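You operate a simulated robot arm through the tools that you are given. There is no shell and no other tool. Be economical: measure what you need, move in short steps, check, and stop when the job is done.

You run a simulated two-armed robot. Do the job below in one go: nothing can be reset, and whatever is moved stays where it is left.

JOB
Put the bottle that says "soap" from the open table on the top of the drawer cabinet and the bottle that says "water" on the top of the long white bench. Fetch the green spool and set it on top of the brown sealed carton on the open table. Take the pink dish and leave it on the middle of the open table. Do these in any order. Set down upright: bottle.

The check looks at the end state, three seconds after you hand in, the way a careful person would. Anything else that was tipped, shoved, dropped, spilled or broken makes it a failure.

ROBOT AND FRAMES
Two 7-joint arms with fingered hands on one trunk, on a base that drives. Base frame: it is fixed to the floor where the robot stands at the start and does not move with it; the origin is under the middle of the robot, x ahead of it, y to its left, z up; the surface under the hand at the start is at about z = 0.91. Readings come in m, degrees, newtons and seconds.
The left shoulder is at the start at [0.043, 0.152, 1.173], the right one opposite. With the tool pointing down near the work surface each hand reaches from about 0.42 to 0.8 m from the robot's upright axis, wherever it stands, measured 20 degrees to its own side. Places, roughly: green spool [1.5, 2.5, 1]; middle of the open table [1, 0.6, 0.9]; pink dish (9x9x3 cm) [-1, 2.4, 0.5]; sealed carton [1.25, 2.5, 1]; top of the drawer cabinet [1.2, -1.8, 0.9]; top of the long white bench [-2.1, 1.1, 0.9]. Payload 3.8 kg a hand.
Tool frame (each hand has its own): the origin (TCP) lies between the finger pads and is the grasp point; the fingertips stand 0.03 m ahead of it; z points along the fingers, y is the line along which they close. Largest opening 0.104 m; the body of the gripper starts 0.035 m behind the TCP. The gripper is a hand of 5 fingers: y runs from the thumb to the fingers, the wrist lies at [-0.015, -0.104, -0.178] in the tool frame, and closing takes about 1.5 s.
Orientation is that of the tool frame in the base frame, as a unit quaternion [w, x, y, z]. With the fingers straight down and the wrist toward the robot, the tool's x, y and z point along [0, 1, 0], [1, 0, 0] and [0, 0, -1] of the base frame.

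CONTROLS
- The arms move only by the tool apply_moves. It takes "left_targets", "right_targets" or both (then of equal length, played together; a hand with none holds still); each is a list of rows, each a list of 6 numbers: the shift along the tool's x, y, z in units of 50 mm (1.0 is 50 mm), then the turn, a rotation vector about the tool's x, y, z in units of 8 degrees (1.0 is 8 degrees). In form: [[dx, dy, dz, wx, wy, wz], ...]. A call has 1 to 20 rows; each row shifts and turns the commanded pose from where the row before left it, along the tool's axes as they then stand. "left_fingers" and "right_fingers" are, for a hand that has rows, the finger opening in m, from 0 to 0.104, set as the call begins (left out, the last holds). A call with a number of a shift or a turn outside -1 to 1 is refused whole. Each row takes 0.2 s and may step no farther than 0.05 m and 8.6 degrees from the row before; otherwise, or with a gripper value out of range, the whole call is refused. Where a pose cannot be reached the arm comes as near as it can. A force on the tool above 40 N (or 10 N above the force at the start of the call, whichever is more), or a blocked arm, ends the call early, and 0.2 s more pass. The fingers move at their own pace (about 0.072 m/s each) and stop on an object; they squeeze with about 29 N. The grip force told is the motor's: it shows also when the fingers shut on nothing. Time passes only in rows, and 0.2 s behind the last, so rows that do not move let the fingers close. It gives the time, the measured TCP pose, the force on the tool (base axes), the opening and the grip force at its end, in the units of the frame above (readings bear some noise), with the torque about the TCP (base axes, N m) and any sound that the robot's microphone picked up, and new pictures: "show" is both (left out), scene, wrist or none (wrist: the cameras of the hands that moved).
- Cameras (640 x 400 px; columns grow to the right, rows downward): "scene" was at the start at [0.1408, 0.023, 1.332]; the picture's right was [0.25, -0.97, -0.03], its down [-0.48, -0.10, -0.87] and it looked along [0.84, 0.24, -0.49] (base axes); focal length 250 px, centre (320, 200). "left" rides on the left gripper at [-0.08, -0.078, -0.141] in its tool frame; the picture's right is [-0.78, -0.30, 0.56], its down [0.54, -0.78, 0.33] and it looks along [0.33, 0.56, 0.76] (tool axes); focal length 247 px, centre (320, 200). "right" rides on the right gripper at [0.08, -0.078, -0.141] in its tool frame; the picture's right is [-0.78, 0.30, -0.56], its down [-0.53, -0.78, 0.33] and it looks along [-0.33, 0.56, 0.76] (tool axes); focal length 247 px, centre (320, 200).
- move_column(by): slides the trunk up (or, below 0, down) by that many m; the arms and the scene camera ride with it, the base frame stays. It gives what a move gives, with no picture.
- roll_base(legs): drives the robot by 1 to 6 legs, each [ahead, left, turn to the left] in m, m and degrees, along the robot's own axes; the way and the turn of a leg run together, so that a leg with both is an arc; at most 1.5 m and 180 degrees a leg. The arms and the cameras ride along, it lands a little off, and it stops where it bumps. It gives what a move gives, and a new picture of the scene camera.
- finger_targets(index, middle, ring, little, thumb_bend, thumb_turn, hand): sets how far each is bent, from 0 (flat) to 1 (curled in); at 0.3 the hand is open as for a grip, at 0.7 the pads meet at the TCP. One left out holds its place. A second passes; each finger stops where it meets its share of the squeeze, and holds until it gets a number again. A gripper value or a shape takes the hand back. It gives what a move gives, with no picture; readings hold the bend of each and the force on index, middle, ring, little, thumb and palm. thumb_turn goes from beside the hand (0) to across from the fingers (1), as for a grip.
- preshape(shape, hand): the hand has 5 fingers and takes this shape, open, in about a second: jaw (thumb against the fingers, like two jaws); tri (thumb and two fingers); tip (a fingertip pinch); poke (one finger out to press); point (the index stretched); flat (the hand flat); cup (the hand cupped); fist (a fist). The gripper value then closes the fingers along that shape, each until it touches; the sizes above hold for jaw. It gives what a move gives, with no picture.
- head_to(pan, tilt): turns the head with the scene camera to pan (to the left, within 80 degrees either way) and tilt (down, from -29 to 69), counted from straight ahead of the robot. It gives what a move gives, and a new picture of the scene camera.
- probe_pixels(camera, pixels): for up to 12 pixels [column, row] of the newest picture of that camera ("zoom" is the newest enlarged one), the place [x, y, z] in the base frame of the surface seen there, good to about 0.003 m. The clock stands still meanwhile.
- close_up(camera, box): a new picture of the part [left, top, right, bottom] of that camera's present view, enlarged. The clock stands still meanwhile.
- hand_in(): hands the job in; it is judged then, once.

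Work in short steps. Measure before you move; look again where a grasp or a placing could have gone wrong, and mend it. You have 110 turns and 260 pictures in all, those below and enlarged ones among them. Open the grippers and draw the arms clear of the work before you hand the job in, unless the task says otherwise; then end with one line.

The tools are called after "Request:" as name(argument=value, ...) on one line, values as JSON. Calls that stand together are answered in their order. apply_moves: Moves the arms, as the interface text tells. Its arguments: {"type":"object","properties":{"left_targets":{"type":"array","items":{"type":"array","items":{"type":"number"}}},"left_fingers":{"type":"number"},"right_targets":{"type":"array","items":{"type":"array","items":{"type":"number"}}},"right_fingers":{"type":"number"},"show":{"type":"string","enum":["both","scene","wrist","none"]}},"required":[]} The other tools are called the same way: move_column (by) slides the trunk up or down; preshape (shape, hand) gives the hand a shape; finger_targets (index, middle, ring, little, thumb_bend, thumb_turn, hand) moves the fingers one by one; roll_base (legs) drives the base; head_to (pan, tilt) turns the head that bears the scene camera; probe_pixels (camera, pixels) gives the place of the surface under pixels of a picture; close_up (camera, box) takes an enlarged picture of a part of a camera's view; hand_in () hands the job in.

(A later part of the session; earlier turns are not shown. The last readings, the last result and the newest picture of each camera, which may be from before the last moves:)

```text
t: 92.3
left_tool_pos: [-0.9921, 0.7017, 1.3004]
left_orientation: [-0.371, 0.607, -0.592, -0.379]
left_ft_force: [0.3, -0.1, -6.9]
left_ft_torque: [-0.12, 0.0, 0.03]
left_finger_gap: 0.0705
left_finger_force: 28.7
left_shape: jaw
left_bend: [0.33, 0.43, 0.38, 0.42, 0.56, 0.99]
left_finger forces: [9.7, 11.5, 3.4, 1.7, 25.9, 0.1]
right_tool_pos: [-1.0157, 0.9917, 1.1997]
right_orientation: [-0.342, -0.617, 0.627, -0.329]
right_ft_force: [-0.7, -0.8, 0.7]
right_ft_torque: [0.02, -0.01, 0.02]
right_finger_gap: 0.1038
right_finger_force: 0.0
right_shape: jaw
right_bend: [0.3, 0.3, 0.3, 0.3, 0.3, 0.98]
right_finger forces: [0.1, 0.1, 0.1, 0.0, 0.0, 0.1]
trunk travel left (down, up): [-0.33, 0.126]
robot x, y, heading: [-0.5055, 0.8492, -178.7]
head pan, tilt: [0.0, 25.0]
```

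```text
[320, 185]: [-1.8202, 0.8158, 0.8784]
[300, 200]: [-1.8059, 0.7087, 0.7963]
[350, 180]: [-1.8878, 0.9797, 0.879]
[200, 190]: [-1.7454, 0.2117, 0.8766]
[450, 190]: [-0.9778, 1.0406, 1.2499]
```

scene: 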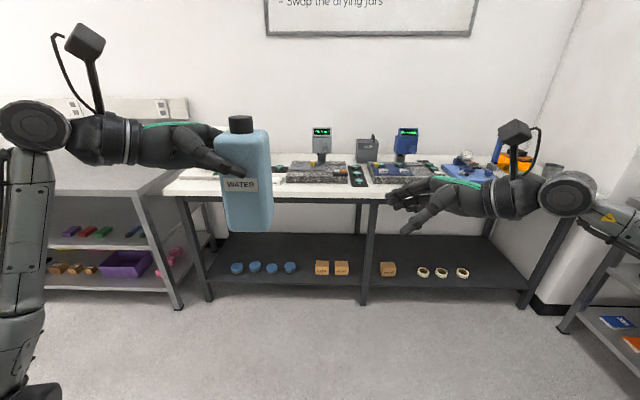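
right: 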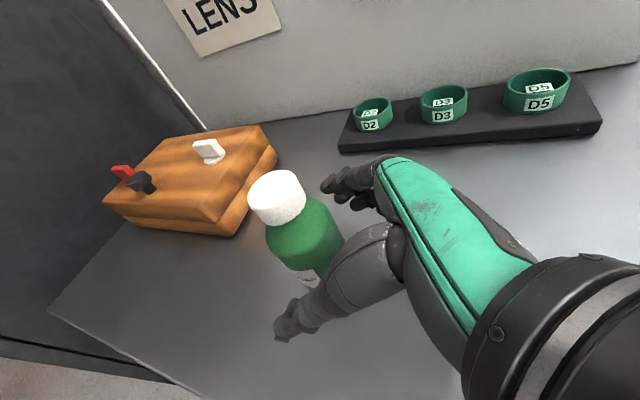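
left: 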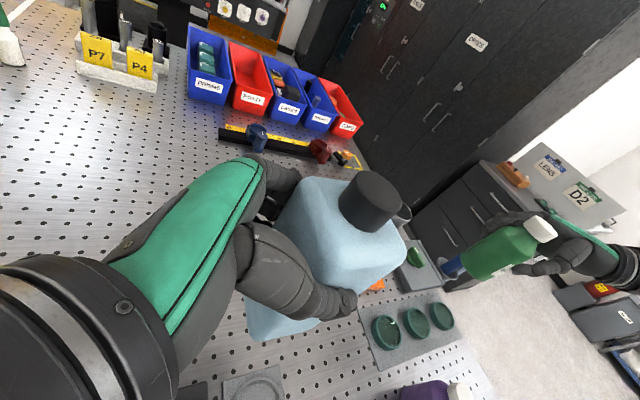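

Bench top is z≈0.878, front edge x≈−1.76. I move 0.6 closer and look down for free space.

Request:
roll_base(legs=[[0.6, 0, 0]])

Request:
head_to(pan=10, tilt=40)

```text
t: 95.6
left_tool_pos: [-1.5747, 0.6859, 1.3004]
left_orientation: [-0.369, 0.608, -0.592, -0.379]
left_ft_force: [0.4, -1.1, -6.5]
left_ft_torque: [-0.13, -0.04, -0.01]
left_finger_gap: 0.0703
left_finger_force: 28.8
left_shape: jaw
left_bend: [0.33, 0.43, 0.39, 0.42, 0.56, 0.99]
left_finger forces: [9.6, 11.5, 3.4, 1.7, 25.9, 0.1]
right_tool_pos: [-1.5981, 0.9772, 1.1993]
right_orientation: [-0.342, -0.618, 0.626, -0.329]
right_ft_force: [-0.3, 0.4, 0.2]
right_ft_torque: [0.02, 0.0, 0.0]
right_finger_gap: 0.1039
right_finger_force: 0.0
right_shape: jaw
right_bend: [0.3, 0.3, 0.3, 0.3, 0.3, 0.98]
right_finger forces: [0.0, 0.0, 0.0, 0.1, 0.0, 0.1]
trunk travel left (down, up): [-0.33, 0.126]
robot x, y, heading: [-1.0905, 0.8361, -178.5]
head pan, tilt: [0.0, 25.0]
```

scene: 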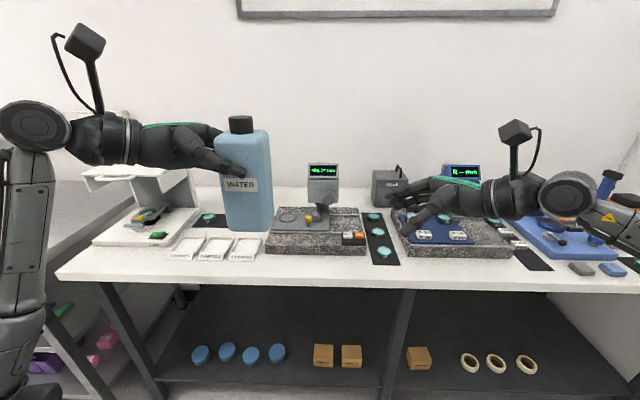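

```text
t: 96.4
left_tool_pos: [-1.5744, 0.6865, 1.2988]
left_orientation: [-0.37, 0.608, -0.592, -0.378]
left_ft_force: [0.5, -0.4, -7.0]
left_ft_torque: [-0.14, -0.01, -0.01]
left_finger_gap: 0.0706
left_finger_force: 28.8
left_shape: jaw
left_bend: [0.33, 0.43, 0.39, 0.42, 0.56, 0.99]
left_finger forces: [9.7, 11.7, 3.4, 1.7, 26.0, 0.0]
right_tool_pos: [-1.6006, 0.977, 1.1992]
right_orientation: [-0.341, -0.618, 0.626, -0.331]
right_ft_force: [-0.1, -0.6, -0.1]
right_ft_torque: [0.02, -0.01, 0.0]
right_finger_gap: 0.104
right_finger_force: 0.1
right_shape: jaw
right_bend: [0.3, 0.3, 0.3, 0.3, 0.3, 0.98]
right_finger forces: [0.1, 0.0, 0.1, 0.0, 0.0, 0.0]
trunk travel left (down, up): [-0.33, 0.126]
robot x, y, heading: [-1.0906, 0.8338, -178.3]
head pan, tilt: [10.0, 40.0]
```

scene: 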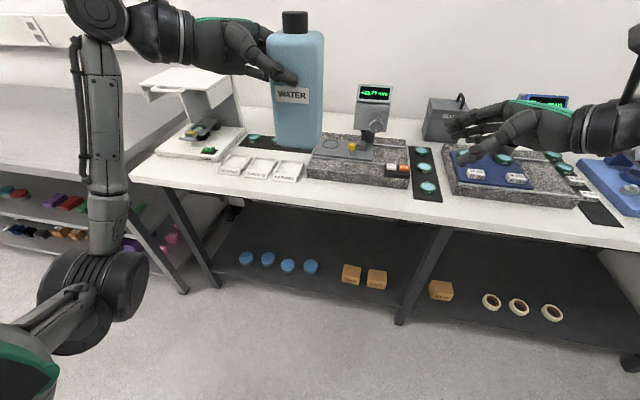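

A free strip exists in front of the granite blocks. I measure its depth.

Request:
probe_pixels(camera="scene", pixels=[[320, 178], [320, 205], [360, 187], [360, 211], [240, 180], [240, 192], [405, 190], [410, 216], [440, 200], [440, 221], [280, 183], [280, 199]])

Request:
close_up(camera="scene", box=[130, 60, 640, 260])

```text
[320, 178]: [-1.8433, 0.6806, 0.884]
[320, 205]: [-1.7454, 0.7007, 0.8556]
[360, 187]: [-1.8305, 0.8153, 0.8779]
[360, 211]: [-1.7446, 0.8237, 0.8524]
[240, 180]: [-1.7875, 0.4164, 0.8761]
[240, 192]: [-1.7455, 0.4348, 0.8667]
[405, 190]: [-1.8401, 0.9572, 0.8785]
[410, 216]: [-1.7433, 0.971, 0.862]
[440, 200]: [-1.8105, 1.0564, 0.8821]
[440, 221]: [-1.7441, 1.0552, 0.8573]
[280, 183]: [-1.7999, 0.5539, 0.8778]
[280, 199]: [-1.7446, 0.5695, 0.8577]
```

```text
1.25 times, centred on (385, 160) of scene
```

zoom: 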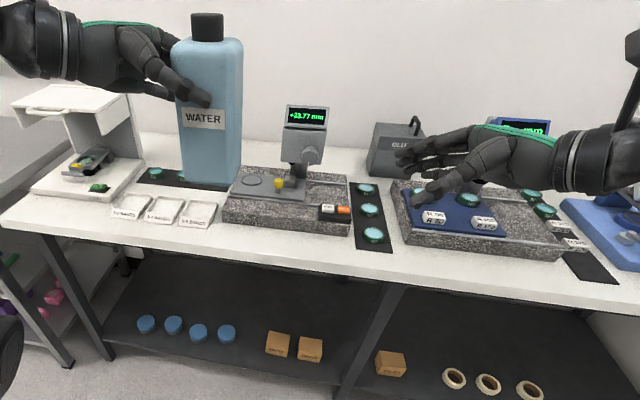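

Strip is 10 cm deep (x −1.745…−1.845) at y≈0.8; I'll set the bottle at (−1.793,0.82). Moving the left hand above it, and the right hand out of the way.

Request:
apply_moves(left_targets=[[0.4, 0.54, 0.54, 0, 0, 0], [0.4, 0.54, 0.54, 0, 0, 0], [0.4, 0.54, 0.54, 0, 0, 0], [0.4, 0.54, 0.54, 0, 0, 0], [0.4, 0.54, 0.54, 0, 0, 0], [0.4, 0.54, 0.54, 0, 0, 0], [0.4, 0.54, 0.54, 0, 0, 0], [0.4, 0.54, 0.54, 0, 0, 0]], right_targets=[[0, -0.3, -0.6, 0, 0, 0], [0, -0.3, -0.6, 0, 0, 0], [0, -0.3, -0.6, 0, 0, 0], [0, -0.3, -0.6, 0, 0, 0], [0, -0.3, -0.6, 0, 0, 0], [0, -0.3, 0, 0, 0, 0], [0, -0.3, 0, 0, 0, 0], [0, -0.3, 0, 0, 0, 0]])

```text
t: 98.2
left_tool_pos: [-1.7964, 0.8051, 1.0608]
left_orientation: [-0.369, 0.608, -0.592, -0.379]
left_ft_force: [0.4, 0.4, -6.9]
left_ft_torque: [-0.12, 0.05, 0.02]
left_finger_gap: 0.0701
left_finger_force: 29.0
left_shape: jaw
left_bend: [0.33, 0.43, 0.39, 0.42, 0.56, 0.99]
left_finger forces: [9.4, 11.5, 3.7, 1.8, 25.8, 0.0]
right_tool_pos: [-1.477, 1.101, 1.2807]
right_orientation: [-0.342, -0.618, 0.627, -0.33]
right_ft_force: [-0.1, 0.1, -0.6]
right_ft_torque: [-0.01, 0.01, 0.02]
right_finger_gap: 0.1039
right_finger_force: 0.1
right_shape: jaw
right_bend: [0.3, 0.3, 0.3, 0.3, 0.3, 0.98]
right_finger forces: [0.1, 0.1, 0.1, 0.0, 0.0, 0.1]
trunk travel left (down, up): [-0.33, 0.126]
robot x, y, heading: [-1.0897, 0.8353, -178.3]
head pan, tilt: [10.0, 40.0]
```

scene: 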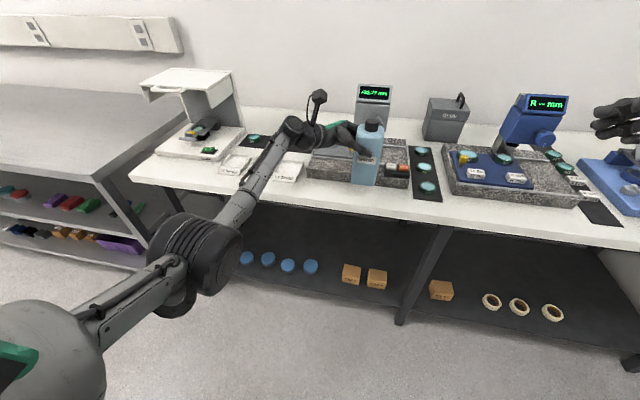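
right: 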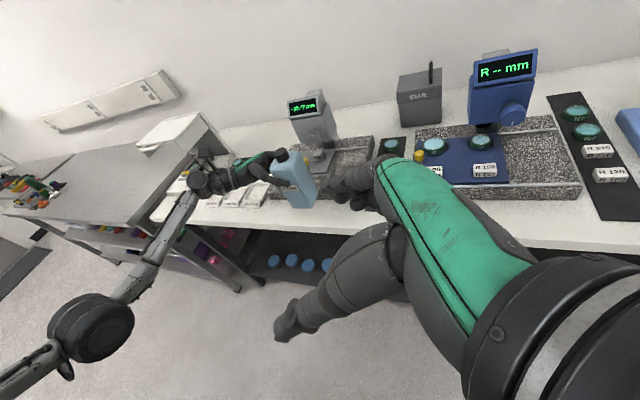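
left: 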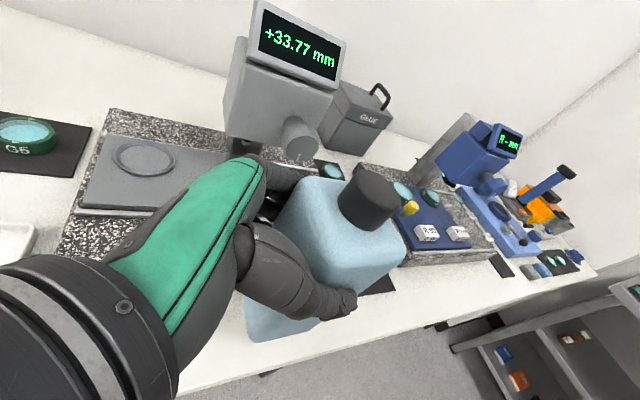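

I check where the bottle's faces actually are relative to the strip before lowering.

Request:
probe_pixels(camera="left", pixels=[[372, 175], [300, 200], [395, 245], [350, 235], [310, 310]])

Request:
close_up(camera="scene", box=[290, 80, 450, 230])

Request:
probe_pixels(camera="scene", pixels=[[373, 122], [357, 175], [374, 180], [340, 187], [390, 190], [230, 230], [240, 275]])

```text
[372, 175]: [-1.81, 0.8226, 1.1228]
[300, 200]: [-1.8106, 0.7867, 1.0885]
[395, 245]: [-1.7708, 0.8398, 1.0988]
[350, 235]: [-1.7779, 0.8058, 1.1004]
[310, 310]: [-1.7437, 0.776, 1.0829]
```

```text
2.67 times, centred on (370, 155) of scene
```

zoom: 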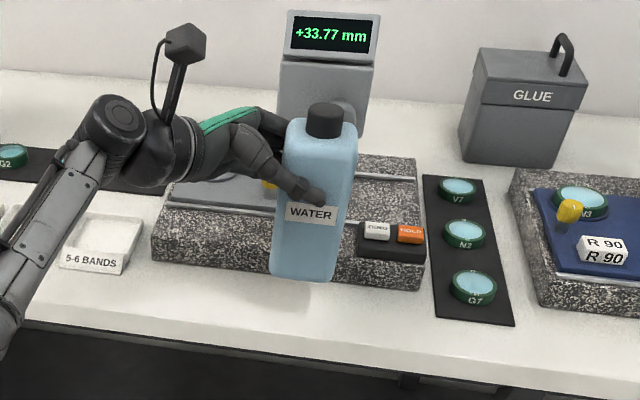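

```text
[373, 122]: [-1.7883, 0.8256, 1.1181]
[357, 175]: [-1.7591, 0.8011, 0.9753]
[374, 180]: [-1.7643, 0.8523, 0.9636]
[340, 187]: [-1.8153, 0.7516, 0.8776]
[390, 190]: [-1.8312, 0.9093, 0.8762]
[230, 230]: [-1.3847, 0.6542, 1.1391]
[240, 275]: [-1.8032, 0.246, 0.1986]
```

Front face x≈−1.762, rear ≈−1.828: fits in the strip. Lowering.

Request:
apply_moves(left_targets=[[0.494, 0, 0.242, 0, 0, 0], [0.494, 0, 0.242, 0, 0, 0], [0.05, 0, 0.025, 0, 0, 0]], show="wrist")

```text
t: 99.0
left_tool_pos: [-1.7944, 0.8053, 1.0045]
left_orientation: [-0.37, 0.609, -0.592, -0.378]
left_ft_force: [0.4, 0.2, -6.7]
left_ft_torque: [-0.14, -0.01, 0.04]
left_finger_gap: 0.0703
left_finger_force: 28.9
left_shape: jaw
left_bend: [0.33, 0.43, 0.39, 0.42, 0.56, 0.99]
left_finger forces: [9.5, 11.4, 3.4, 1.8, 25.7, 0.0]
right_tool_pos: [-1.4766, 1.102, 1.2804]
right_orientation: [-0.342, -0.618, 0.627, -0.33]
right_ft_force: [0.4, -0.3, 0.6]
right_ft_torque: [-0.03, -0.01, -0.03]
right_finger_gap: 0.1035
right_finger_force: 0.0
right_shape: jaw
right_bend: [0.3, 0.3, 0.3, 0.3, 0.3, 0.98]
right_finger forces: [0.1, 0.0, 0.0, 0.0, 0.0, 0.1]
trunk travel left (down, up): [-0.33, 0.126]
robot x, y, heading: [-1.0896, 0.8332, -178.3]
head pan, tilt: [10.0, 40.0]
```

left: 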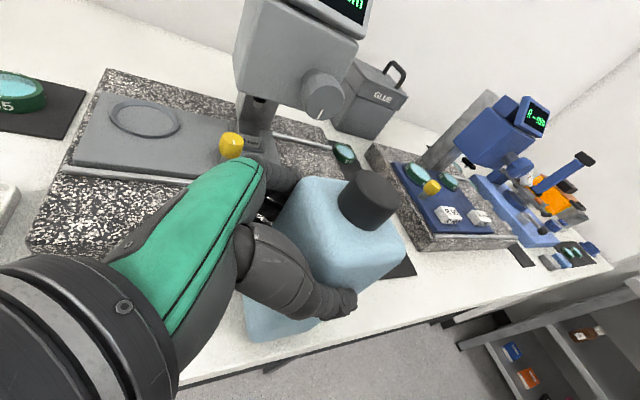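

Still hanging (−6.7 N). I lower in ~2 mm steps until the weight unloads.

Request:
apply_moves(left_targets=[[0.036, 0, 0.018, 0, 0, 0], [0.036, 0, 0.018, 0, 0, 0]], show="none")

Request:
apply_moves(left_targets=[[0.02, 0, 0.01, 0, 0, 0]], show="none")

```text
t: 99.6
left_tool_pos: [-1.7934, 0.8045, 1.0021]
left_orientation: [-0.368, 0.608, -0.592, -0.38]
left_ft_force: [-0.4, -2.6, 0.9]
left_ft_torque: [0.06, 0.23, 0.0]
left_finger_gap: 0.0698
left_finger_force: 29.3
left_shape: jaw
left_bend: [0.33, 0.43, 0.39, 0.42, 0.56, 0.99]
left_finger forces: [9.7, 11.5, 3.6, 1.9, 26.6, 0.0]
right_tool_pos: [-1.4757, 1.1002, 1.2808]
right_orientation: [-0.342, -0.619, 0.626, -0.329]
right_ft_force: [0.0, -1.5, 0.5]
right_ft_torque: [-0.02, 0.02, 0.01]
right_finger_gap: 0.1038
right_finger_force: 0.0
right_shape: jaw
right_bend: [0.3, 0.3, 0.3, 0.3, 0.3, 0.98]
right_finger forces: [0.0, 0.0, 0.0, 0.0, 0.0, 0.0]
trunk travel left (down, up): [-0.33, 0.126]
robot x, y, heading: [-1.0888, 0.8322, -178.5]
head pan, tilt: [10.0, 40.0]
```

```text
t: 100.0
left_tool_pos: [-1.7926, 0.8043, 1.0022]
left_orientation: [-0.369, 0.607, -0.592, -0.381]
left_ft_force: [-0.1, -2.8, 4.9]
left_ft_torque: [0.08, 0.4, 0.06]
left_finger_gap: 0.0696
left_finger_force: 29.2
left_shape: jaw
left_bend: [0.33, 0.43, 0.39, 0.42, 0.56, 0.99]
left_finger forces: [9.8, 11.6, 3.6, 2.0, 26.7, 0.1]
right_tool_pos: [-1.4745, 1.0989, 1.2829]
right_orientation: [-0.343, -0.618, 0.626, -0.329]
right_ft_force: [0.3, 0.5, -0.4]
right_ft_torque: [-0.02, 0.0, 0.01]
right_finger_gap: 0.1036
right_finger_force: 0.1
right_shape: jaw
right_bend: [0.3, 0.3, 0.3, 0.3, 0.3, 0.98]
right_finger forces: [0.1, 0.2, 0.0, 0.0, 0.0, 0.0]
trunk travel left (down, up): [-0.33, 0.126]
robot x, y, heading: [-1.0877, 0.8368, -178.5]
head pan, tilt: [10.0, 40.0]
```

Resting on the bench. Releasing.

Request:
apply_moves(left_targets=[[0, 0, 0, 0, 0, 0], [0, 0, 0, 0, 0, 0], [0, 0, 0, 0, 0, 0], [0, 0, 0, 0, 0, 0], [0, 0, 0, 0, 0, 0], [0, 0, 0, 0, 0, 0]], left_fingers=0.104, show="wrist")

Request:
close_up(camera="scene", box=[290, 80, 450, 230])

```text
t: 101.4
left_tool_pos: [-1.7936, 0.805, 0.999]
left_orientation: [-0.369, 0.608, -0.592, -0.38]
left_ft_force: [0.4, -0.3, -0.7]
left_ft_torque: [0.01, -0.02, 0.02]
left_finger_gap: 0.1036
left_finger_force: 0.0
left_shape: jaw
left_bend: [0.3, 0.3, 0.3, 0.3, 0.3, 0.98]
left_finger forces: [0.2, 0.0, 0.1, 0.1, 0.5, 0.0]
right_tool_pos: [-1.4759, 1.1013, 1.2814]
right_orientation: [-0.342, -0.617, 0.627, -0.33]
right_ft_force: [-0.9, -1.0, -0.1]
right_ft_torque: [-0.01, -0.01, 0.0]
right_finger_gap: 0.1036
right_finger_force: 0.0
right_shape: jaw
right_bend: [0.3, 0.3, 0.3, 0.3, 0.3, 0.98]
right_finger forces: [0.0, 0.0, 0.0, 0.1, 0.0, 0.0]
trunk travel left (down, up): [-0.33, 0.126]
robot x, y, heading: [-1.0905, 0.8357, -178.4]
head pan, tilt: [10.0, 40.0]
```

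left: 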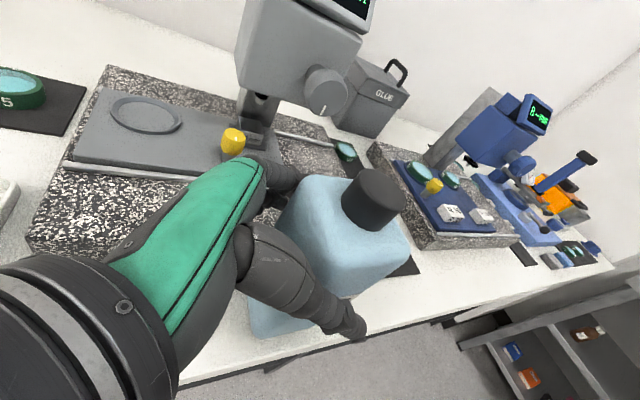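

```text
2.67 times, centred on (370, 155) of scene
```

zoom: 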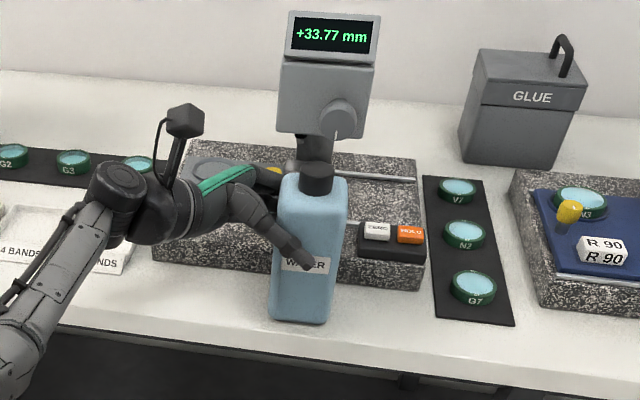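

Water bottle stands. I back out along the tool axis in small steps, then up and back.

Request:
apply_moves(left_targets=[[0, 0, -0.4, 0, 0, 0], [0, 0, -0.6, 0, 0, 0], [0, 0, -0.9, 0, 0, 0], [0, 0, -0.9, 0, 0, 0], [-0.8, 0, -0.4, 0, 0, 0], [-0.8, 0, -0.4, 0, 0, 0], [-0.8, -0.4, -0.3, 0, 0, 0], [-0.4, -0.8, 0, 0, 0, 0], [0, -0.9, 0, 0, 0, 0], [0, -0.9, 0, 0, 0, 0]], show="scene")

```text
t: 103.6
left_tool_pos: [-1.6368, 0.6954, 1.2122]
left_orientation: [-0.369, 0.609, -0.592, -0.378]
left_ft_force: [0.6, 0.1, 0.7]
left_ft_torque: [-0.02, -0.02, 0.0]
left_finger_gap: 0.104
left_finger_force: 0.0
left_shape: jaw
left_bend: [0.3, 0.3, 0.3, 0.3, 0.3, 0.98]
left_finger forces: [0.0, 0.1, 0.0, 0.0, 0.0, 0.0]
right_tool_pos: [-1.4748, 1.1001, 1.2802]
right_orientation: [-0.342, -0.619, 0.626, -0.329]
right_ft_force: [0.1, -0.4, 0.3]
right_ft_torque: [0.01, -0.03, -0.01]
right_finger_gap: 0.104
right_finger_force: 0.0
right_shape: jaw
right_bend: [0.3, 0.3, 0.3, 0.3, 0.3, 0.98]
right_finger forces: [0.1, 0.0, 0.0, 0.0, 0.0, 0.0]
trunk travel left (down, up): [-0.33, 0.126]
robot x, y, heading: [-1.0864, 0.8348, -178.4]
head pan, tilt: [10.0, 40.0]
```

scene: 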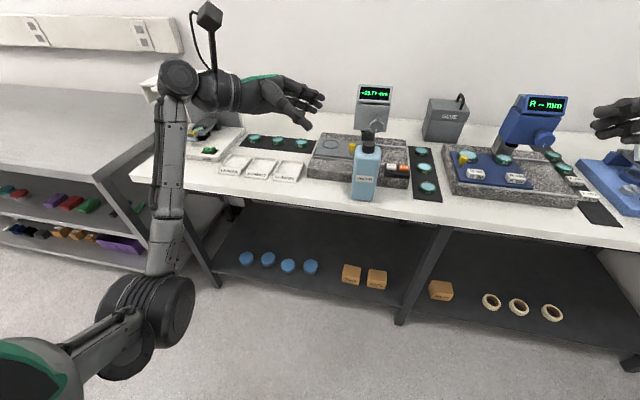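

Both bottles placed. Now the pink dish: I back up 0.4 and turn right to face +y.

Request:
roll_base(legs=[[-0.4, 0, 0], [0, 0, -91.5]])

Request:
head_to(pan=15, tilt=30)

```text
t: 110.1
left_tool_pos: [-0.7803, 1.4063, 1.2122]
left_orientation: [0.529, 0.019, 0.848, -0.012]
left_ft_force: [-0.4, 0.0, -1.5]
left_ft_torque: [-0.02, -0.01, -0.01]
left_finger_gap: 0.104
left_finger_force: 0.1
left_shape: jaw
left_bend: [0.3, 0.3, 0.3, 0.3, 0.3, 0.98]
left_finger forces: [0.1, 0.1, 0.0, 0.0, 0.1, 0.0]
right_tool_pos: [-0.3871, 1.2145, 1.2801]
right_orientation: [-0.474, 0.038, 0.879, 0.027]
right_ft_force: [-0.9, -0.5, 0.3]
right_ft_torque: [0.0, -0.01, 0.0]
right_finger_gap: 0.1038
right_finger_force: 0.1
right_shape: jaw
right_bend: [0.3, 0.3, 0.3, 0.3, 0.3, 0.98]
right_finger forces: [0.0, 0.0, 0.0, 0.0, 0.1, 0.1]
trunk travel left (down, up): [-0.33, 0.126]
robot x, y, heading: [-0.6813, 0.8478, 87.7]
head pan, tilt: [10.0, 40.0]
```

scene: 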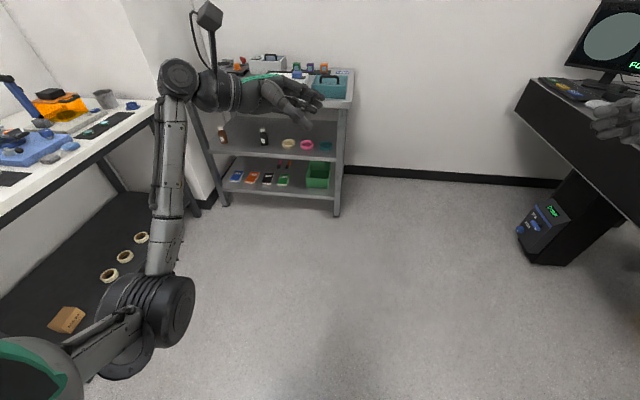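

```text
t: 110.8
left_tool_pos: [-0.782, 1.4064, 1.2118]
left_orientation: [0.529, 0.019, 0.848, -0.012]
left_ft_force: [0.2, -0.6, 0.3]
left_ft_torque: [-0.02, -0.02, -0.02]
left_finger_gap: 0.1038
left_finger_force: 0.1
left_shape: jaw
left_bend: [0.3, 0.3, 0.3, 0.3, 0.3, 0.98]
left_finger forces: [0.0, 0.1, 0.0, 0.1, 0.1, 0.0]
right_tool_pos: [-0.3875, 1.2136, 1.2814]
right_orientation: [-0.475, 0.037, 0.879, 0.026]
right_ft_force: [-0.2, -0.4, -0.2]
right_ft_torque: [0.01, -0.03, -0.02]
right_finger_gap: 0.1039
right_finger_force: 0.0
right_shape: jaw
right_bend: [0.3, 0.3, 0.3, 0.3, 0.3, 0.98]
right_finger forces: [0.0, 0.0, 0.0, 0.0, 0.1, 0.0]
trunk travel left (down, up): [-0.33, 0.126]
robot x, y, heading: [-0.6821, 0.8489, 87.6]
head pan, tilt: [15.0, 30.0]
```

scene: 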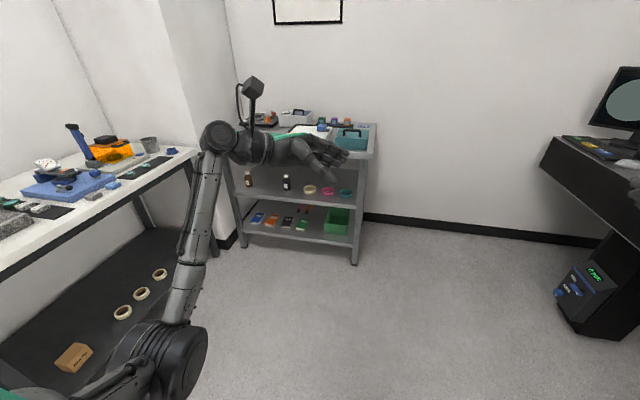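

The pink dish is at (327,192) on the middle shelf. I zoom and probe.

Request:
close_up(camera="scene", box=[220, 110, 390, 270])

Request:
probe_pixels(camera="scene", pixels=[[327, 190], [322, 190], [333, 190], [327, 196], [310, 190], [345, 194], [300, 201], [350, 200], [360, 158], [330, 160], [355, 262], [240, 245]])

```text
2.50 times, centred on (305, 190) of scene
```

zoom: 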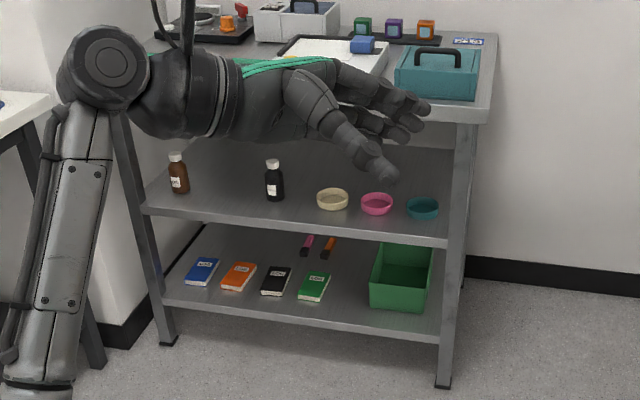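

```text
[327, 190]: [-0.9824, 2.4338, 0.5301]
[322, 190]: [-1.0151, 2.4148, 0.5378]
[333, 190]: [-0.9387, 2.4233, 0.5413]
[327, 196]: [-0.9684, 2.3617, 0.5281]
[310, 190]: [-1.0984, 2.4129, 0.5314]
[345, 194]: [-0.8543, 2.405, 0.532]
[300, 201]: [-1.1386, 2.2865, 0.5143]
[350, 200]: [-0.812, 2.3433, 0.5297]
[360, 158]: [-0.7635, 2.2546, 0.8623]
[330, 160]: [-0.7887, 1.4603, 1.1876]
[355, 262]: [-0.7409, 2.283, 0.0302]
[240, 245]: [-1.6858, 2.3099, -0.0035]
```

Dish centre ≈(−0.975,2.41), shelf z≈0.515, shelf front y≈2.25, upper deck z≈0.86. I'll pinch its near rim with a vertical left hand from under the deck, so I first set the hands vertical and retract them a bit.

Request:
apply_moves(left_targets=[[0, 0, 0, 0, 1, 0], [0, 0, 0, 0, 1, 0], [0, 0, 0, 0, 1, 0], [0, 0, 0, 0, 1, 0], [0, 0, 0, 0, 1, 0], [0, 0, 0, 0, 1, 0], [0, 0, 0, 0, 1, 0], [0, 0, 0, 0, 1, 0], [0.65, -0.6, 0, 0, 0, 0], [0.65, -0.6, 0, 0, 0, 0], [0.65, -0.6, 0, 0, 0, 0], [0.65, -0.4, 0, 0, 0, 0]], right_targets=[[0, 0, 0, 0, -1, 0], [0, 0, 0, 0, -1, 0], [0, 0, 0, 0, -1, 0], [0, 0, 0, 0, -1, 0], [0, 0, 0, 0, -1, 0], [0, 0, 0, 0, -1, 0], [0, 0, 0, 0, -1, 0], [0, 0, 0, 0, 0, 0], [0, 0, 0, 0, 0, 0], [0, 0, 0, 0, 0, 0], [0, 0, 0, 0, 0, 0], [0, 0, 0, 0, 0, 0]], show="none")

Request:
preshape(hand="left", shape="tri")

Request:
roll_base(legs=[[0.78, 0.03, 2.4]])

```text
t: 113.4
left_tool_pos: [-0.918, 1.3014, 1.2124]
left_orientation: [0.0, 0.024, 1.0, 0.0]
left_ft_force: [0.4, 0.4, -0.6]
left_ft_torque: [0.01, -0.02, 0.04]
left_finger_gap: 0.1041
left_finger_force: 0.1
left_shape: jaw
left_bend: [0.3, 0.3, 0.3, 0.3, 0.3, 0.98]
left_finger forces: [0.0, 0.1, 0.1, 0.0, 0.0, 0.1]
right_tool_pos: [-0.3887, 1.2134, 1.2812]
right_orientation: [-0.006, 0.047, 0.999, 0.006]
right_ft_force: [-0.5, -0.1, 0.1]
right_ft_torque: [0.0, -0.01, 0.01]
right_finger_gap: 0.1037
right_finger_force: 0.0
right_shape: jaw
right_bend: [0.3, 0.3, 0.3, 0.3, 0.3, 0.98]
right_finger forces: [0.1, 0.0, 0.1, 0.0, 0.0, 0.1]
trunk travel left (down, up): [-0.33, 0.126]
robot x, y, heading: [-0.6837, 0.8463, 87.2]
head pan, tilt: [15.0, 30.0]
```

```text
t: 114.3
left_tool_pos: [-0.917, 1.3024, 1.2126]
left_orientation: [0.0, 0.022, 1.0, 0.0]
left_ft_force: [0.0, -0.7, 0.4]
left_ft_torque: [-0.01, 0.03, 0.04]
left_finger_gap: 0.104
left_finger_force: 0.0
left_shape: tri
left_bend: [0.3, 0.3, 0.99, 0.99, 0.3, 0.98]
left_finger forces: [0.0, 0.0, 0.1, 0.0, 0.1, 0.0]
right_tool_pos: [-0.3884, 1.214, 1.2797]
right_orientation: [-0.006, 0.046, 0.999, 0.005]
right_ft_force: [-0.5, 0.4, 0.1]
right_ft_torque: [-0.03, 0.02, 0.04]
right_finger_gap: 0.1038
right_finger_force: 0.1
right_shape: jaw
right_bend: [0.3, 0.3, 0.3, 0.3, 0.3, 0.98]
right_finger forces: [0.0, 0.0, 0.0, 0.0, 0.1, 0.1]
trunk travel left (down, up): [-0.33, 0.126]
robot x, y, heading: [-0.6805, 0.8503, 87.5]
head pan, tilt: [15.0, 30.0]
```

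```text
t: 118.4
left_tool_pos: [-0.9371, 2.0541, 1.2129]
left_orientation: [-0.001, 0.008, 1.0, 0.0]
left_ft_force: [0.6, 0.3, -0.1]
left_ft_torque: [0.01, -0.01, -0.01]
left_finger_gap: 0.1038
left_finger_force: 0.1
left_shape: tri
left_bend: [0.3, 0.3, 0.99, 0.99, 0.3, 0.98]
left_finger forces: [0.0, 0.0, 0.0, 0.0, 0.0, 0.0]
right_tool_pos: [-0.4052, 1.9826, 1.281]
right_orientation: [-0.008, 0.032, 0.999, 0.005]
right_ft_force: [0.3, -0.2, 0.4]
right_ft_torque: [0.03, -0.02, 0.04]
right_finger_gap: 0.1037
right_finger_force: 0.0
right_shape: jaw
right_bend: [0.3, 0.3, 0.3, 0.3, 0.3, 0.98]
right_finger forces: [0.0, 0.0, 0.1, 0.1, 0.0, 0.0]
trunk travel left (down, up): [-0.33, 0.126]
robot x, y, heading: [-0.6901, 1.6057, 88.9]
head pan, tilt: [15.0, 30.0]
```

scene: 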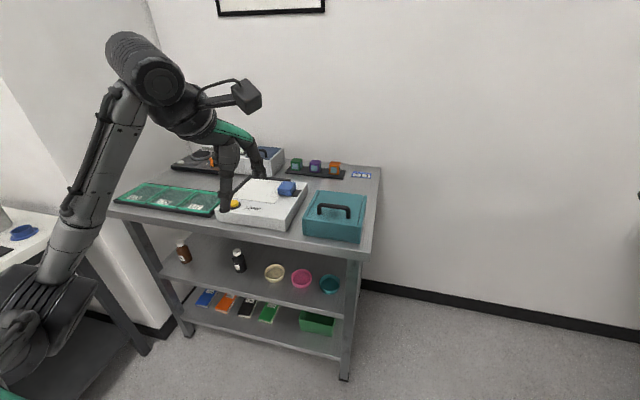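

Before lowering the trunk I check that the left elbow clears the white bench at left.

Request:
probe_pixels(camera="scene", pixels=[[50, 310], [90, 200], [20, 250], [25, 235], [60, 370], [300, 275], [295, 279], [310, 279], [302, 287], [301, 270], [330, 285], [340, 250]])

Request:
head_to(pan=60, tilt=35)

```text
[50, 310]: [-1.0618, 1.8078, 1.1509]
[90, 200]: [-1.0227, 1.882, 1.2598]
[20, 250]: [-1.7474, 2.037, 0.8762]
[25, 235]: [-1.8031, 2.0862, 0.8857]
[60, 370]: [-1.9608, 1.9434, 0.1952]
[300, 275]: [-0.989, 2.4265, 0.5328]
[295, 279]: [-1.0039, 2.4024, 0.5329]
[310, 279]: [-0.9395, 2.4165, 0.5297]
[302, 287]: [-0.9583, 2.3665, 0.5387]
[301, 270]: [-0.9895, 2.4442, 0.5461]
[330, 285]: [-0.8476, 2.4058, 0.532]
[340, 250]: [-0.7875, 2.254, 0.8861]
```

```text
t: 119.5
left_tool_pos: [-0.9368, 2.055, 1.212]
left_orientation: [0.0, 0.009, 1.0, 0.001]
left_ft_force: [0.4, -0.1, -0.5]
left_ft_torque: [0.01, -0.01, 0.0]
left_finger_gap: 0.104
left_finger_force: 0.0
left_shape: tri
left_bend: [0.3, 0.3, 0.99, 0.99, 0.3, 0.98]
left_finger forces: [0.0, 0.1, 0.0, 0.0, 0.1, 0.0]
right_tool_pos: [-0.4046, 1.9832, 1.2812]
right_orientation: [-0.007, 0.032, 0.999, 0.005]
right_ft_force: [0.1, -0.1, 0.4]
right_ft_torque: [0.01, 0.0, 0.01]
right_finger_gap: 0.1039
right_finger_force: 0.1
right_shape: jaw
right_bend: [0.3, 0.3, 0.3, 0.3, 0.3, 0.98]
right_finger forces: [0.0, 0.1, 0.0, 0.0, 0.1, 0.0]
trunk travel left (down, up): [-0.33, 0.126]
robot x, y, heading: [-0.6865, 1.6073, 89.2]
head pan, tilt: [60.0, 35.0]
```

scene: 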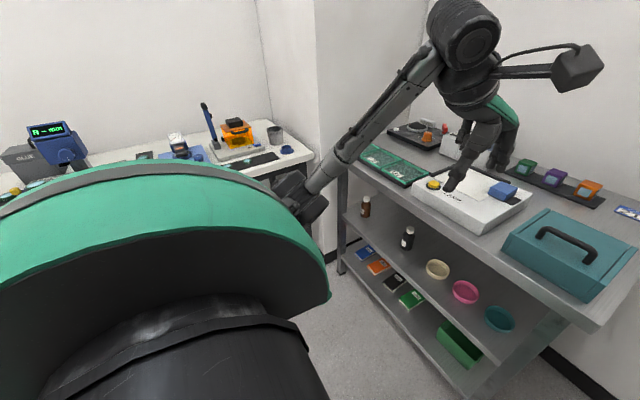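

Elbow is clear. I lower the trunk fully (0.33 m).

Request:
move_column(by=-0.33)

Request:
head_to(pan=25, tilt=25)

```text
t: 122.8
left_tool_pos: [-0.937, 2.0555, 0.883]
left_orientation: [-0.001, 0.009, 1.0, 0.0]
left_ft_force: [-0.4, 0.3, 0.2]
left_ft_torque: [0.01, 0.04, 0.05]
left_finger_gap: 0.1042
left_finger_force: 0.1
left_shape: tri
left_bend: [0.3, 0.3, 0.99, 0.99, 0.3, 0.98]
left_finger forces: [0.1, 0.0, 0.1, 0.0, 0.1, 0.0]
right_tool_pos: [-0.4048, 1.9826, 0.9514]
right_orientation: [-0.007, 0.032, 0.999, 0.007]
right_ft_force: [-0.3, -0.7, 0.0]
right_ft_torque: [-0.01, -0.04, 0.02]
right_finger_gap: 0.1039
right_finger_force: 0.1
right_shape: jaw
right_bend: [0.3, 0.3, 0.3, 0.3, 0.3, 0.98]
right_finger forces: [0.0, 0.0, 0.1, 0.0, 0.0, 0.0]
trunk travel left (down, up): [0.0, 0.456]
robot x, y, heading: [-0.6915, 1.6094, 89.1]
head pan, tilt: [60.0, 35.0]
```

```text
t: 123.8
left_tool_pos: [-0.9361, 2.0555, 0.8823]
left_orientation: [-0.001, 0.009, 1.0, -0.001]
left_ft_force: [-0.7, -1.0, 0.6]
left_ft_torque: [-0.01, 0.01, -0.01]
left_finger_gap: 0.104
left_finger_force: 0.1
left_shape: tri
left_bend: [0.3, 0.3, 0.99, 0.99, 0.3, 0.98]
left_finger forces: [0.1, 0.1, 0.0, 0.0, 0.1, 0.0]
right_tool_pos: [-0.4053, 1.9841, 0.9507]
right_orientation: [-0.006, 0.031, 0.999, 0.005]
right_ft_force: [0.2, -0.5, 0.6]
right_ft_torque: [0.01, 0.03, -0.03]
right_finger_gap: 0.1038
right_finger_force: 0.1
right_shape: jaw
right_bend: [0.3, 0.3, 0.3, 0.3, 0.3, 0.98]
right_finger forces: [0.1, 0.0, 0.0, 0.0, 0.0, 0.0]
trunk travel left (down, up): [0.0, 0.456]
robot x, y, heading: [-0.6893, 1.6093, 89.2]
head pan, tilt: [25.0, 25.0]
```

scene: 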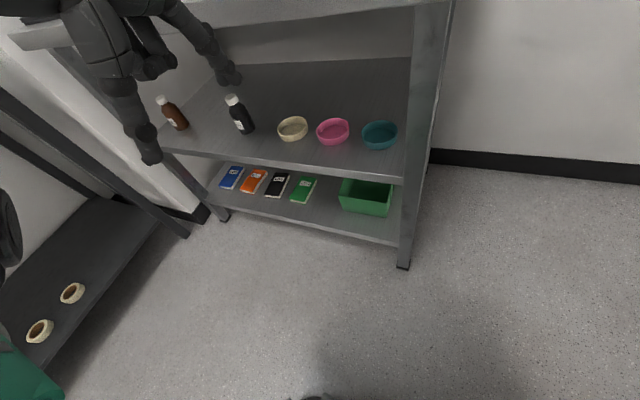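

I lower the left hand in front of the shelf to z≈0.60 at x≈−0.973.

Request:
apply_moves(left_targets=[[0.12, 0, 0.95, 0, 0, 0], [0.12, 0, 0.95, 0, 0, 0], [0.12, 0, 0.95, 0, 0, 0], [0.12, 0, 0.95, 0, 0, 0], [0.12, 0, 0.95, 0, 0, 0], [0.12, 0, 0.9, 0, 0, 0]])

```text
t: 125.2
left_tool_pos: [-0.9885, 2.1037, 0.6163]
left_orientation: [-0.001, 0.009, 1.0, 0.0]
left_ft_force: [0.2, -0.4, -0.8]
left_ft_torque: [0.02, 0.0, 0.0]
left_finger_gap: 0.1037
left_finger_force: 0.1
left_shape: tri
left_bend: [0.3, 0.3, 0.99, 0.99, 0.3, 0.98]
left_finger forces: [0.1, 0.0, 0.0, 0.0, 0.1, 0.0]
left hand out of reach, approached as far as the arm can: row 1, 2, 3, 4
right_tool_pos: [-0.4051, 1.983, 0.9502]
right_orientation: [-0.005, 0.032, 0.999, 0.006]
right_ft_force: [0.3, -0.4, -0.3]
right_ft_torque: [-0.02, 0.01, 0.01]
right_finger_gap: 0.1035
right_finger_force: 0.0
right_shape: jaw
right_bend: [0.3, 0.3, 0.3, 0.3, 0.3, 0.98]
right_finger forces: [0.1, 0.1, 0.1, 0.1, 0.1, 0.0]
trunk travel left (down, up): [0.0, 0.456]
robot x, y, heading: [-0.6909, 1.6095, 89.2]
head pan, tilt: [25.0, 25.0]
```

scene: 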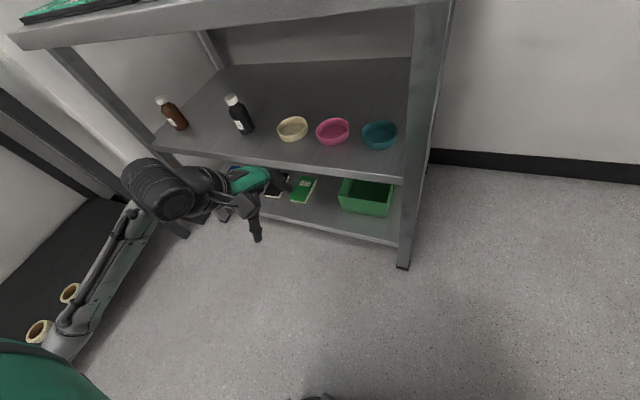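
left: 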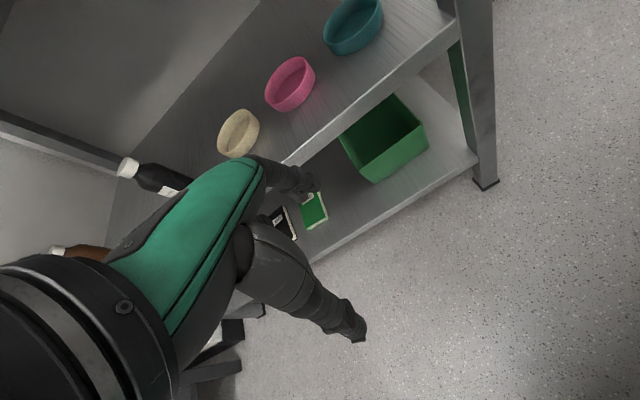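

Now I roll 0.1 ahead (hand stays below the upper deck and above the shelf), then re-measure the dish.

Request:
roll_base(legs=[[0.1, 0, 0.8]])

Request:
probe_pixels(camera="scene", pixels=[[333, 131], [333, 145]])

Request:
apply_moves(left_targets=[[0, 0, 0, 0, 0, 0]])

```text
t: 126.4
left_tool_pos: [-0.9929, 2.2007, 0.6176]
left_orientation: [-0.001, 0.002, 1.0, 0.0]
left_ft_force: [0.1, 0.3, 1.0]
left_ft_torque: [-0.04, -0.02, -0.01]
left_finger_gap: 0.104
left_finger_force: 0.0
left_shape: tri
left_bend: [0.3, 0.3, 0.99, 0.99, 0.3, 0.98]
left_finger forces: [0.0, 0.0, 0.0, 0.1, 0.0, 0.0]
right_tool_pos: [-0.4092, 2.087, 0.9506]
right_orientation: [-0.006, 0.025, 1.0, 0.005]
right_ft_force: [-0.1, 0.5, -0.9]
right_ft_torque: [-0.01, 0.0, -0.02]
right_finger_gap: 0.1037
right_finger_force: 0.1
right_shape: jaw
right_bend: [0.3, 0.3, 0.3, 0.3, 0.3, 0.98]
right_finger forces: [0.0, 0.0, 0.0, 0.0, 0.1, 0.0]
trunk travel left (down, up): [0.0, 0.456]
robot x, y, heading: [-0.6868, 1.7058, 89.8]
head pan, tilt: [25.0, 25.0]
```

scene: 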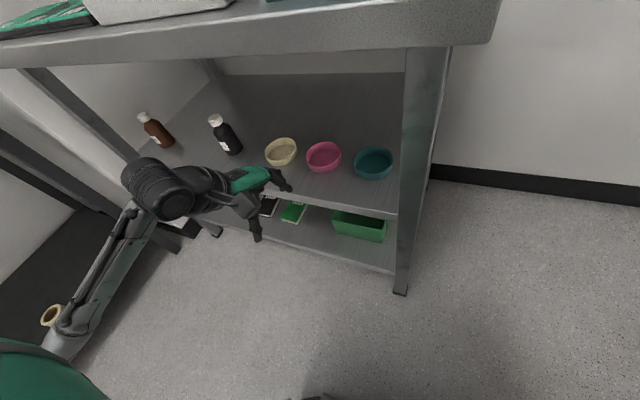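

```text
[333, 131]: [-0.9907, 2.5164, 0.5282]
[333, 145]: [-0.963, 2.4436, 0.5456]
```

```text
t: 126.8
left_tool_pos: [-0.9934, 2.1986, 0.6173]
left_orientation: [-0.001, 0.002, 1.0, -0.002]
left_ft_force: [-0.4, -0.7, 0.4]
left_ft_torque: [0.0, 0.01, -0.01]
left_finger_gap: 0.1041
left_finger_force: 0.0
left_shape: tri
left_bend: [0.3, 0.3, 0.99, 0.99, 0.3, 0.98]
left_finger forces: [0.0, 0.1, 0.0, 0.1, 0.1, 0.0]
right_tool_pos: [-0.4084, 2.0874, 0.9505]
right_orientation: [-0.005, 0.024, 1.0, 0.004]
right_ft_force: [0.5, 0.1, -0.1]
right_ft_torque: [-0.02, 0.01, -0.02]
right_finger_gap: 0.1039
right_finger_force: 0.0
right_shape: jaw
right_bend: [0.3, 0.3, 0.3, 0.3, 0.3, 0.98]
right_finger forces: [0.1, 0.0, 0.0, 0.0, 0.1, 0.1]
trunk travel left (down, up): [0.0, 0.456]
robot x, y, heading: [-0.6911, 1.7119, 89.8]
head pan, tilt: [25.0, 25.0]
```

scene: 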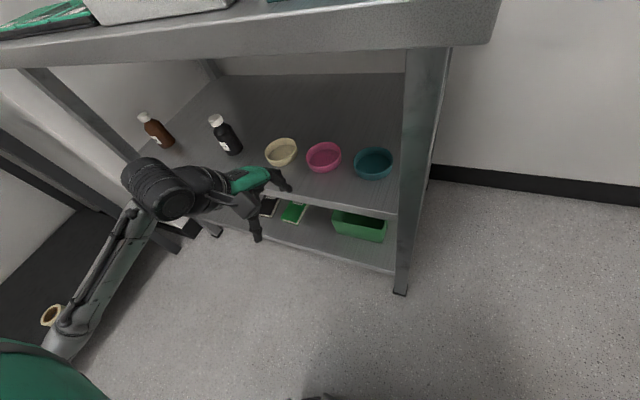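
left: 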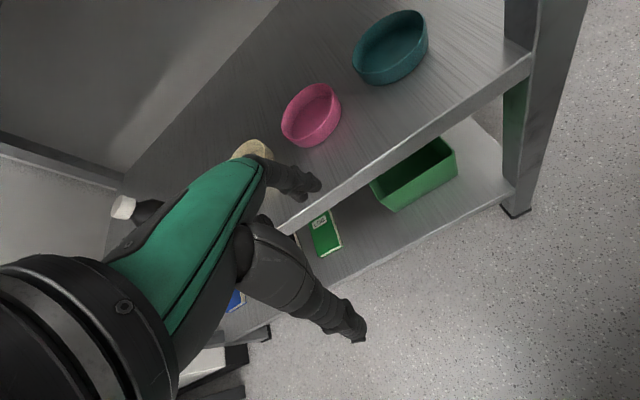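

I probe the dish rim in the left camera.

Request:
close_up(camera="left", box=[220, 60, 380, 220])

Request:
probe_pixels(camera="left", pixels=[[284, 128], [312, 86], [338, 98], [322, 132], [300, 138], [312, 115], [333, 125], [310, 146]])

```text
2.50 times, centred on (300, 140) of left
```

zoom: 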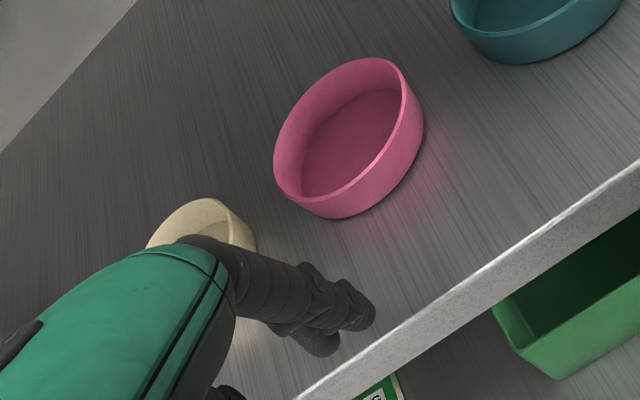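

```text
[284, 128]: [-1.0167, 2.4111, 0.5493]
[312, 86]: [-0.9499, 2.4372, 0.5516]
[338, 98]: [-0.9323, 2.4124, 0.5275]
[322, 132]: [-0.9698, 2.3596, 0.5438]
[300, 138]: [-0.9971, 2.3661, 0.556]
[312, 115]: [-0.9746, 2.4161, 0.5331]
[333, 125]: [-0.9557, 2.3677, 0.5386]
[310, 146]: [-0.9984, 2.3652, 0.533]
```

Dish: centre (−0.974,2.405), near rim y≈2.36, rim z≈0.554. I slide in above it at TCP z≈0.60.

Request:
apply_moves(left_targets=[[-0.095, 0.81, 0.05, 0, 0, 0], [-0.095, 0.81, 0.05, 0, 0, 0], [-0.095, 0.81, 0.05, 0, 0, 0], [-0.095, 0.81, 0.05, 0, 0, 0]])

```text
t: 127.8
left_tool_pos: [-0.9705, 2.3601, 0.6073]
left_orientation: [-0.001, 0.001, 1.0, -0.001]
left_ft_force: [-0.3, 0.0, -0.3]
left_ft_torque: [0.03, 0.04, 0.04]
left_finger_gap: 0.1039
left_finger_force: 0.1
left_shape: tri
left_bend: [0.3, 0.3, 0.99, 0.99, 0.3, 0.98]
left_finger forces: [0.0, 0.1, 0.0, 0.0, 0.0, 0.0]
right_tool_pos: [-0.4096, 2.0865, 0.9506]
right_orientation: [-0.007, 0.024, 1.0, 0.005]
right_ft_force: [-0.2, -1.1, -0.5]
right_ft_torque: [0.0, -0.01, -0.01]
right_finger_gap: 0.1037
right_finger_force: 0.0
right_shape: jaw
right_bend: [0.3, 0.3, 0.3, 0.3, 0.3, 0.98]
right_finger forces: [0.1, 0.1, 0.0, 0.0, 0.0, 0.1]
trunk travel left (down, up): [0.0, 0.456]
robot x, y, heading: [-0.6843, 1.7065, 89.9]
head pan, tilt: [25.0, 25.0]
```

scene: 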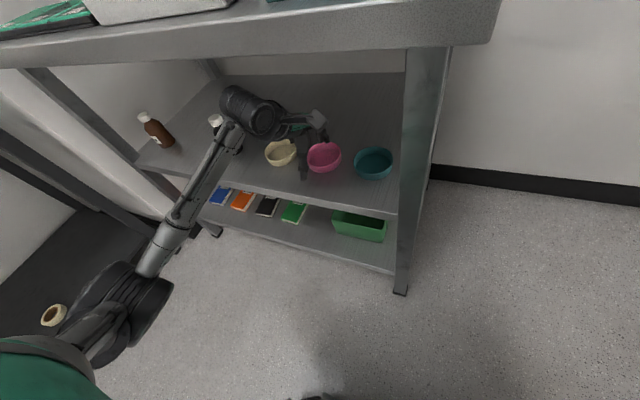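
left: 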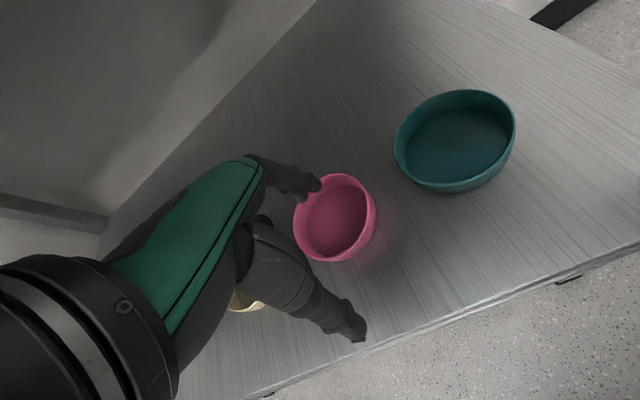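

Fingertips (310,187) are over the dish interior and thumb outside the near rim. I lower to z≈0.573.

Request:
apply_moves(left_targets=[[-0.06, 0, 0.35, 0, 0, 0], [-0.06, 0, 0.34, 0, 0, 0]])

Request:
close_up(camera="scene", box=[220, 80, 420, 220])

```text
t: 128.4
left_tool_pos: [-0.969, 2.364, 0.5726]
left_orientation: [-0.001, 0.002, 1.0, -0.001]
left_ft_force: [-0.2, 0.4, -0.8]
left_ft_torque: [0.0, 0.01, 0.02]
left_finger_gap: 0.104
left_finger_force: 0.2
left_shape: tri
left_bend: [0.3, 0.3, 0.99, 0.99, 0.3, 0.98]
left_finger forces: [0.0, 0.0, 0.1, 0.0, 0.1, 0.0]
right_tool_pos: [-0.4093, 2.087, 0.9507]
right_orientation: [-0.006, 0.024, 1.0, 0.005]
right_ft_force: [-0.6, 0.2, 0.6]
right_ft_torque: [0.02, 0.03, -0.02]
right_finger_gap: 0.104
right_finger_force: 0.0
right_shape: jaw
right_bend: [0.3, 0.3, 0.3, 0.3, 0.3, 0.98]
right_finger forces: [0.0, 0.1, 0.0, 0.1, 0.0, 0.0]
trunk travel left (down, up): [0.0, 0.456]
robot x, y, heading: [-0.6867, 1.7081, 89.9]
head pan, tilt: [25.0, 25.0]
```

scene: 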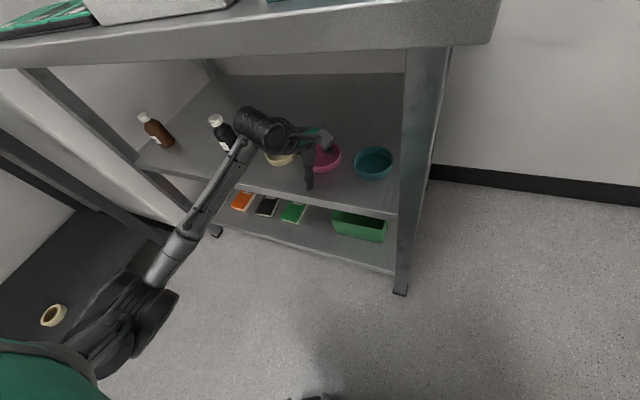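
left: 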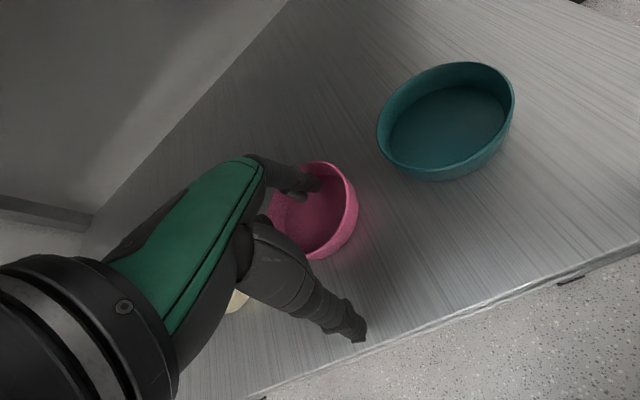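

```text
2.86 times, centred on (320, 150) of scene
```

zoom: 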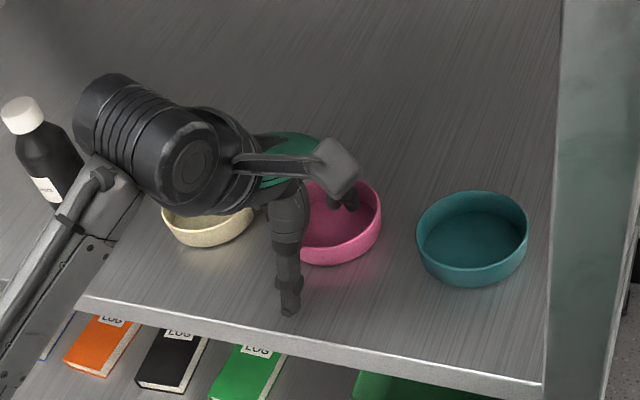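

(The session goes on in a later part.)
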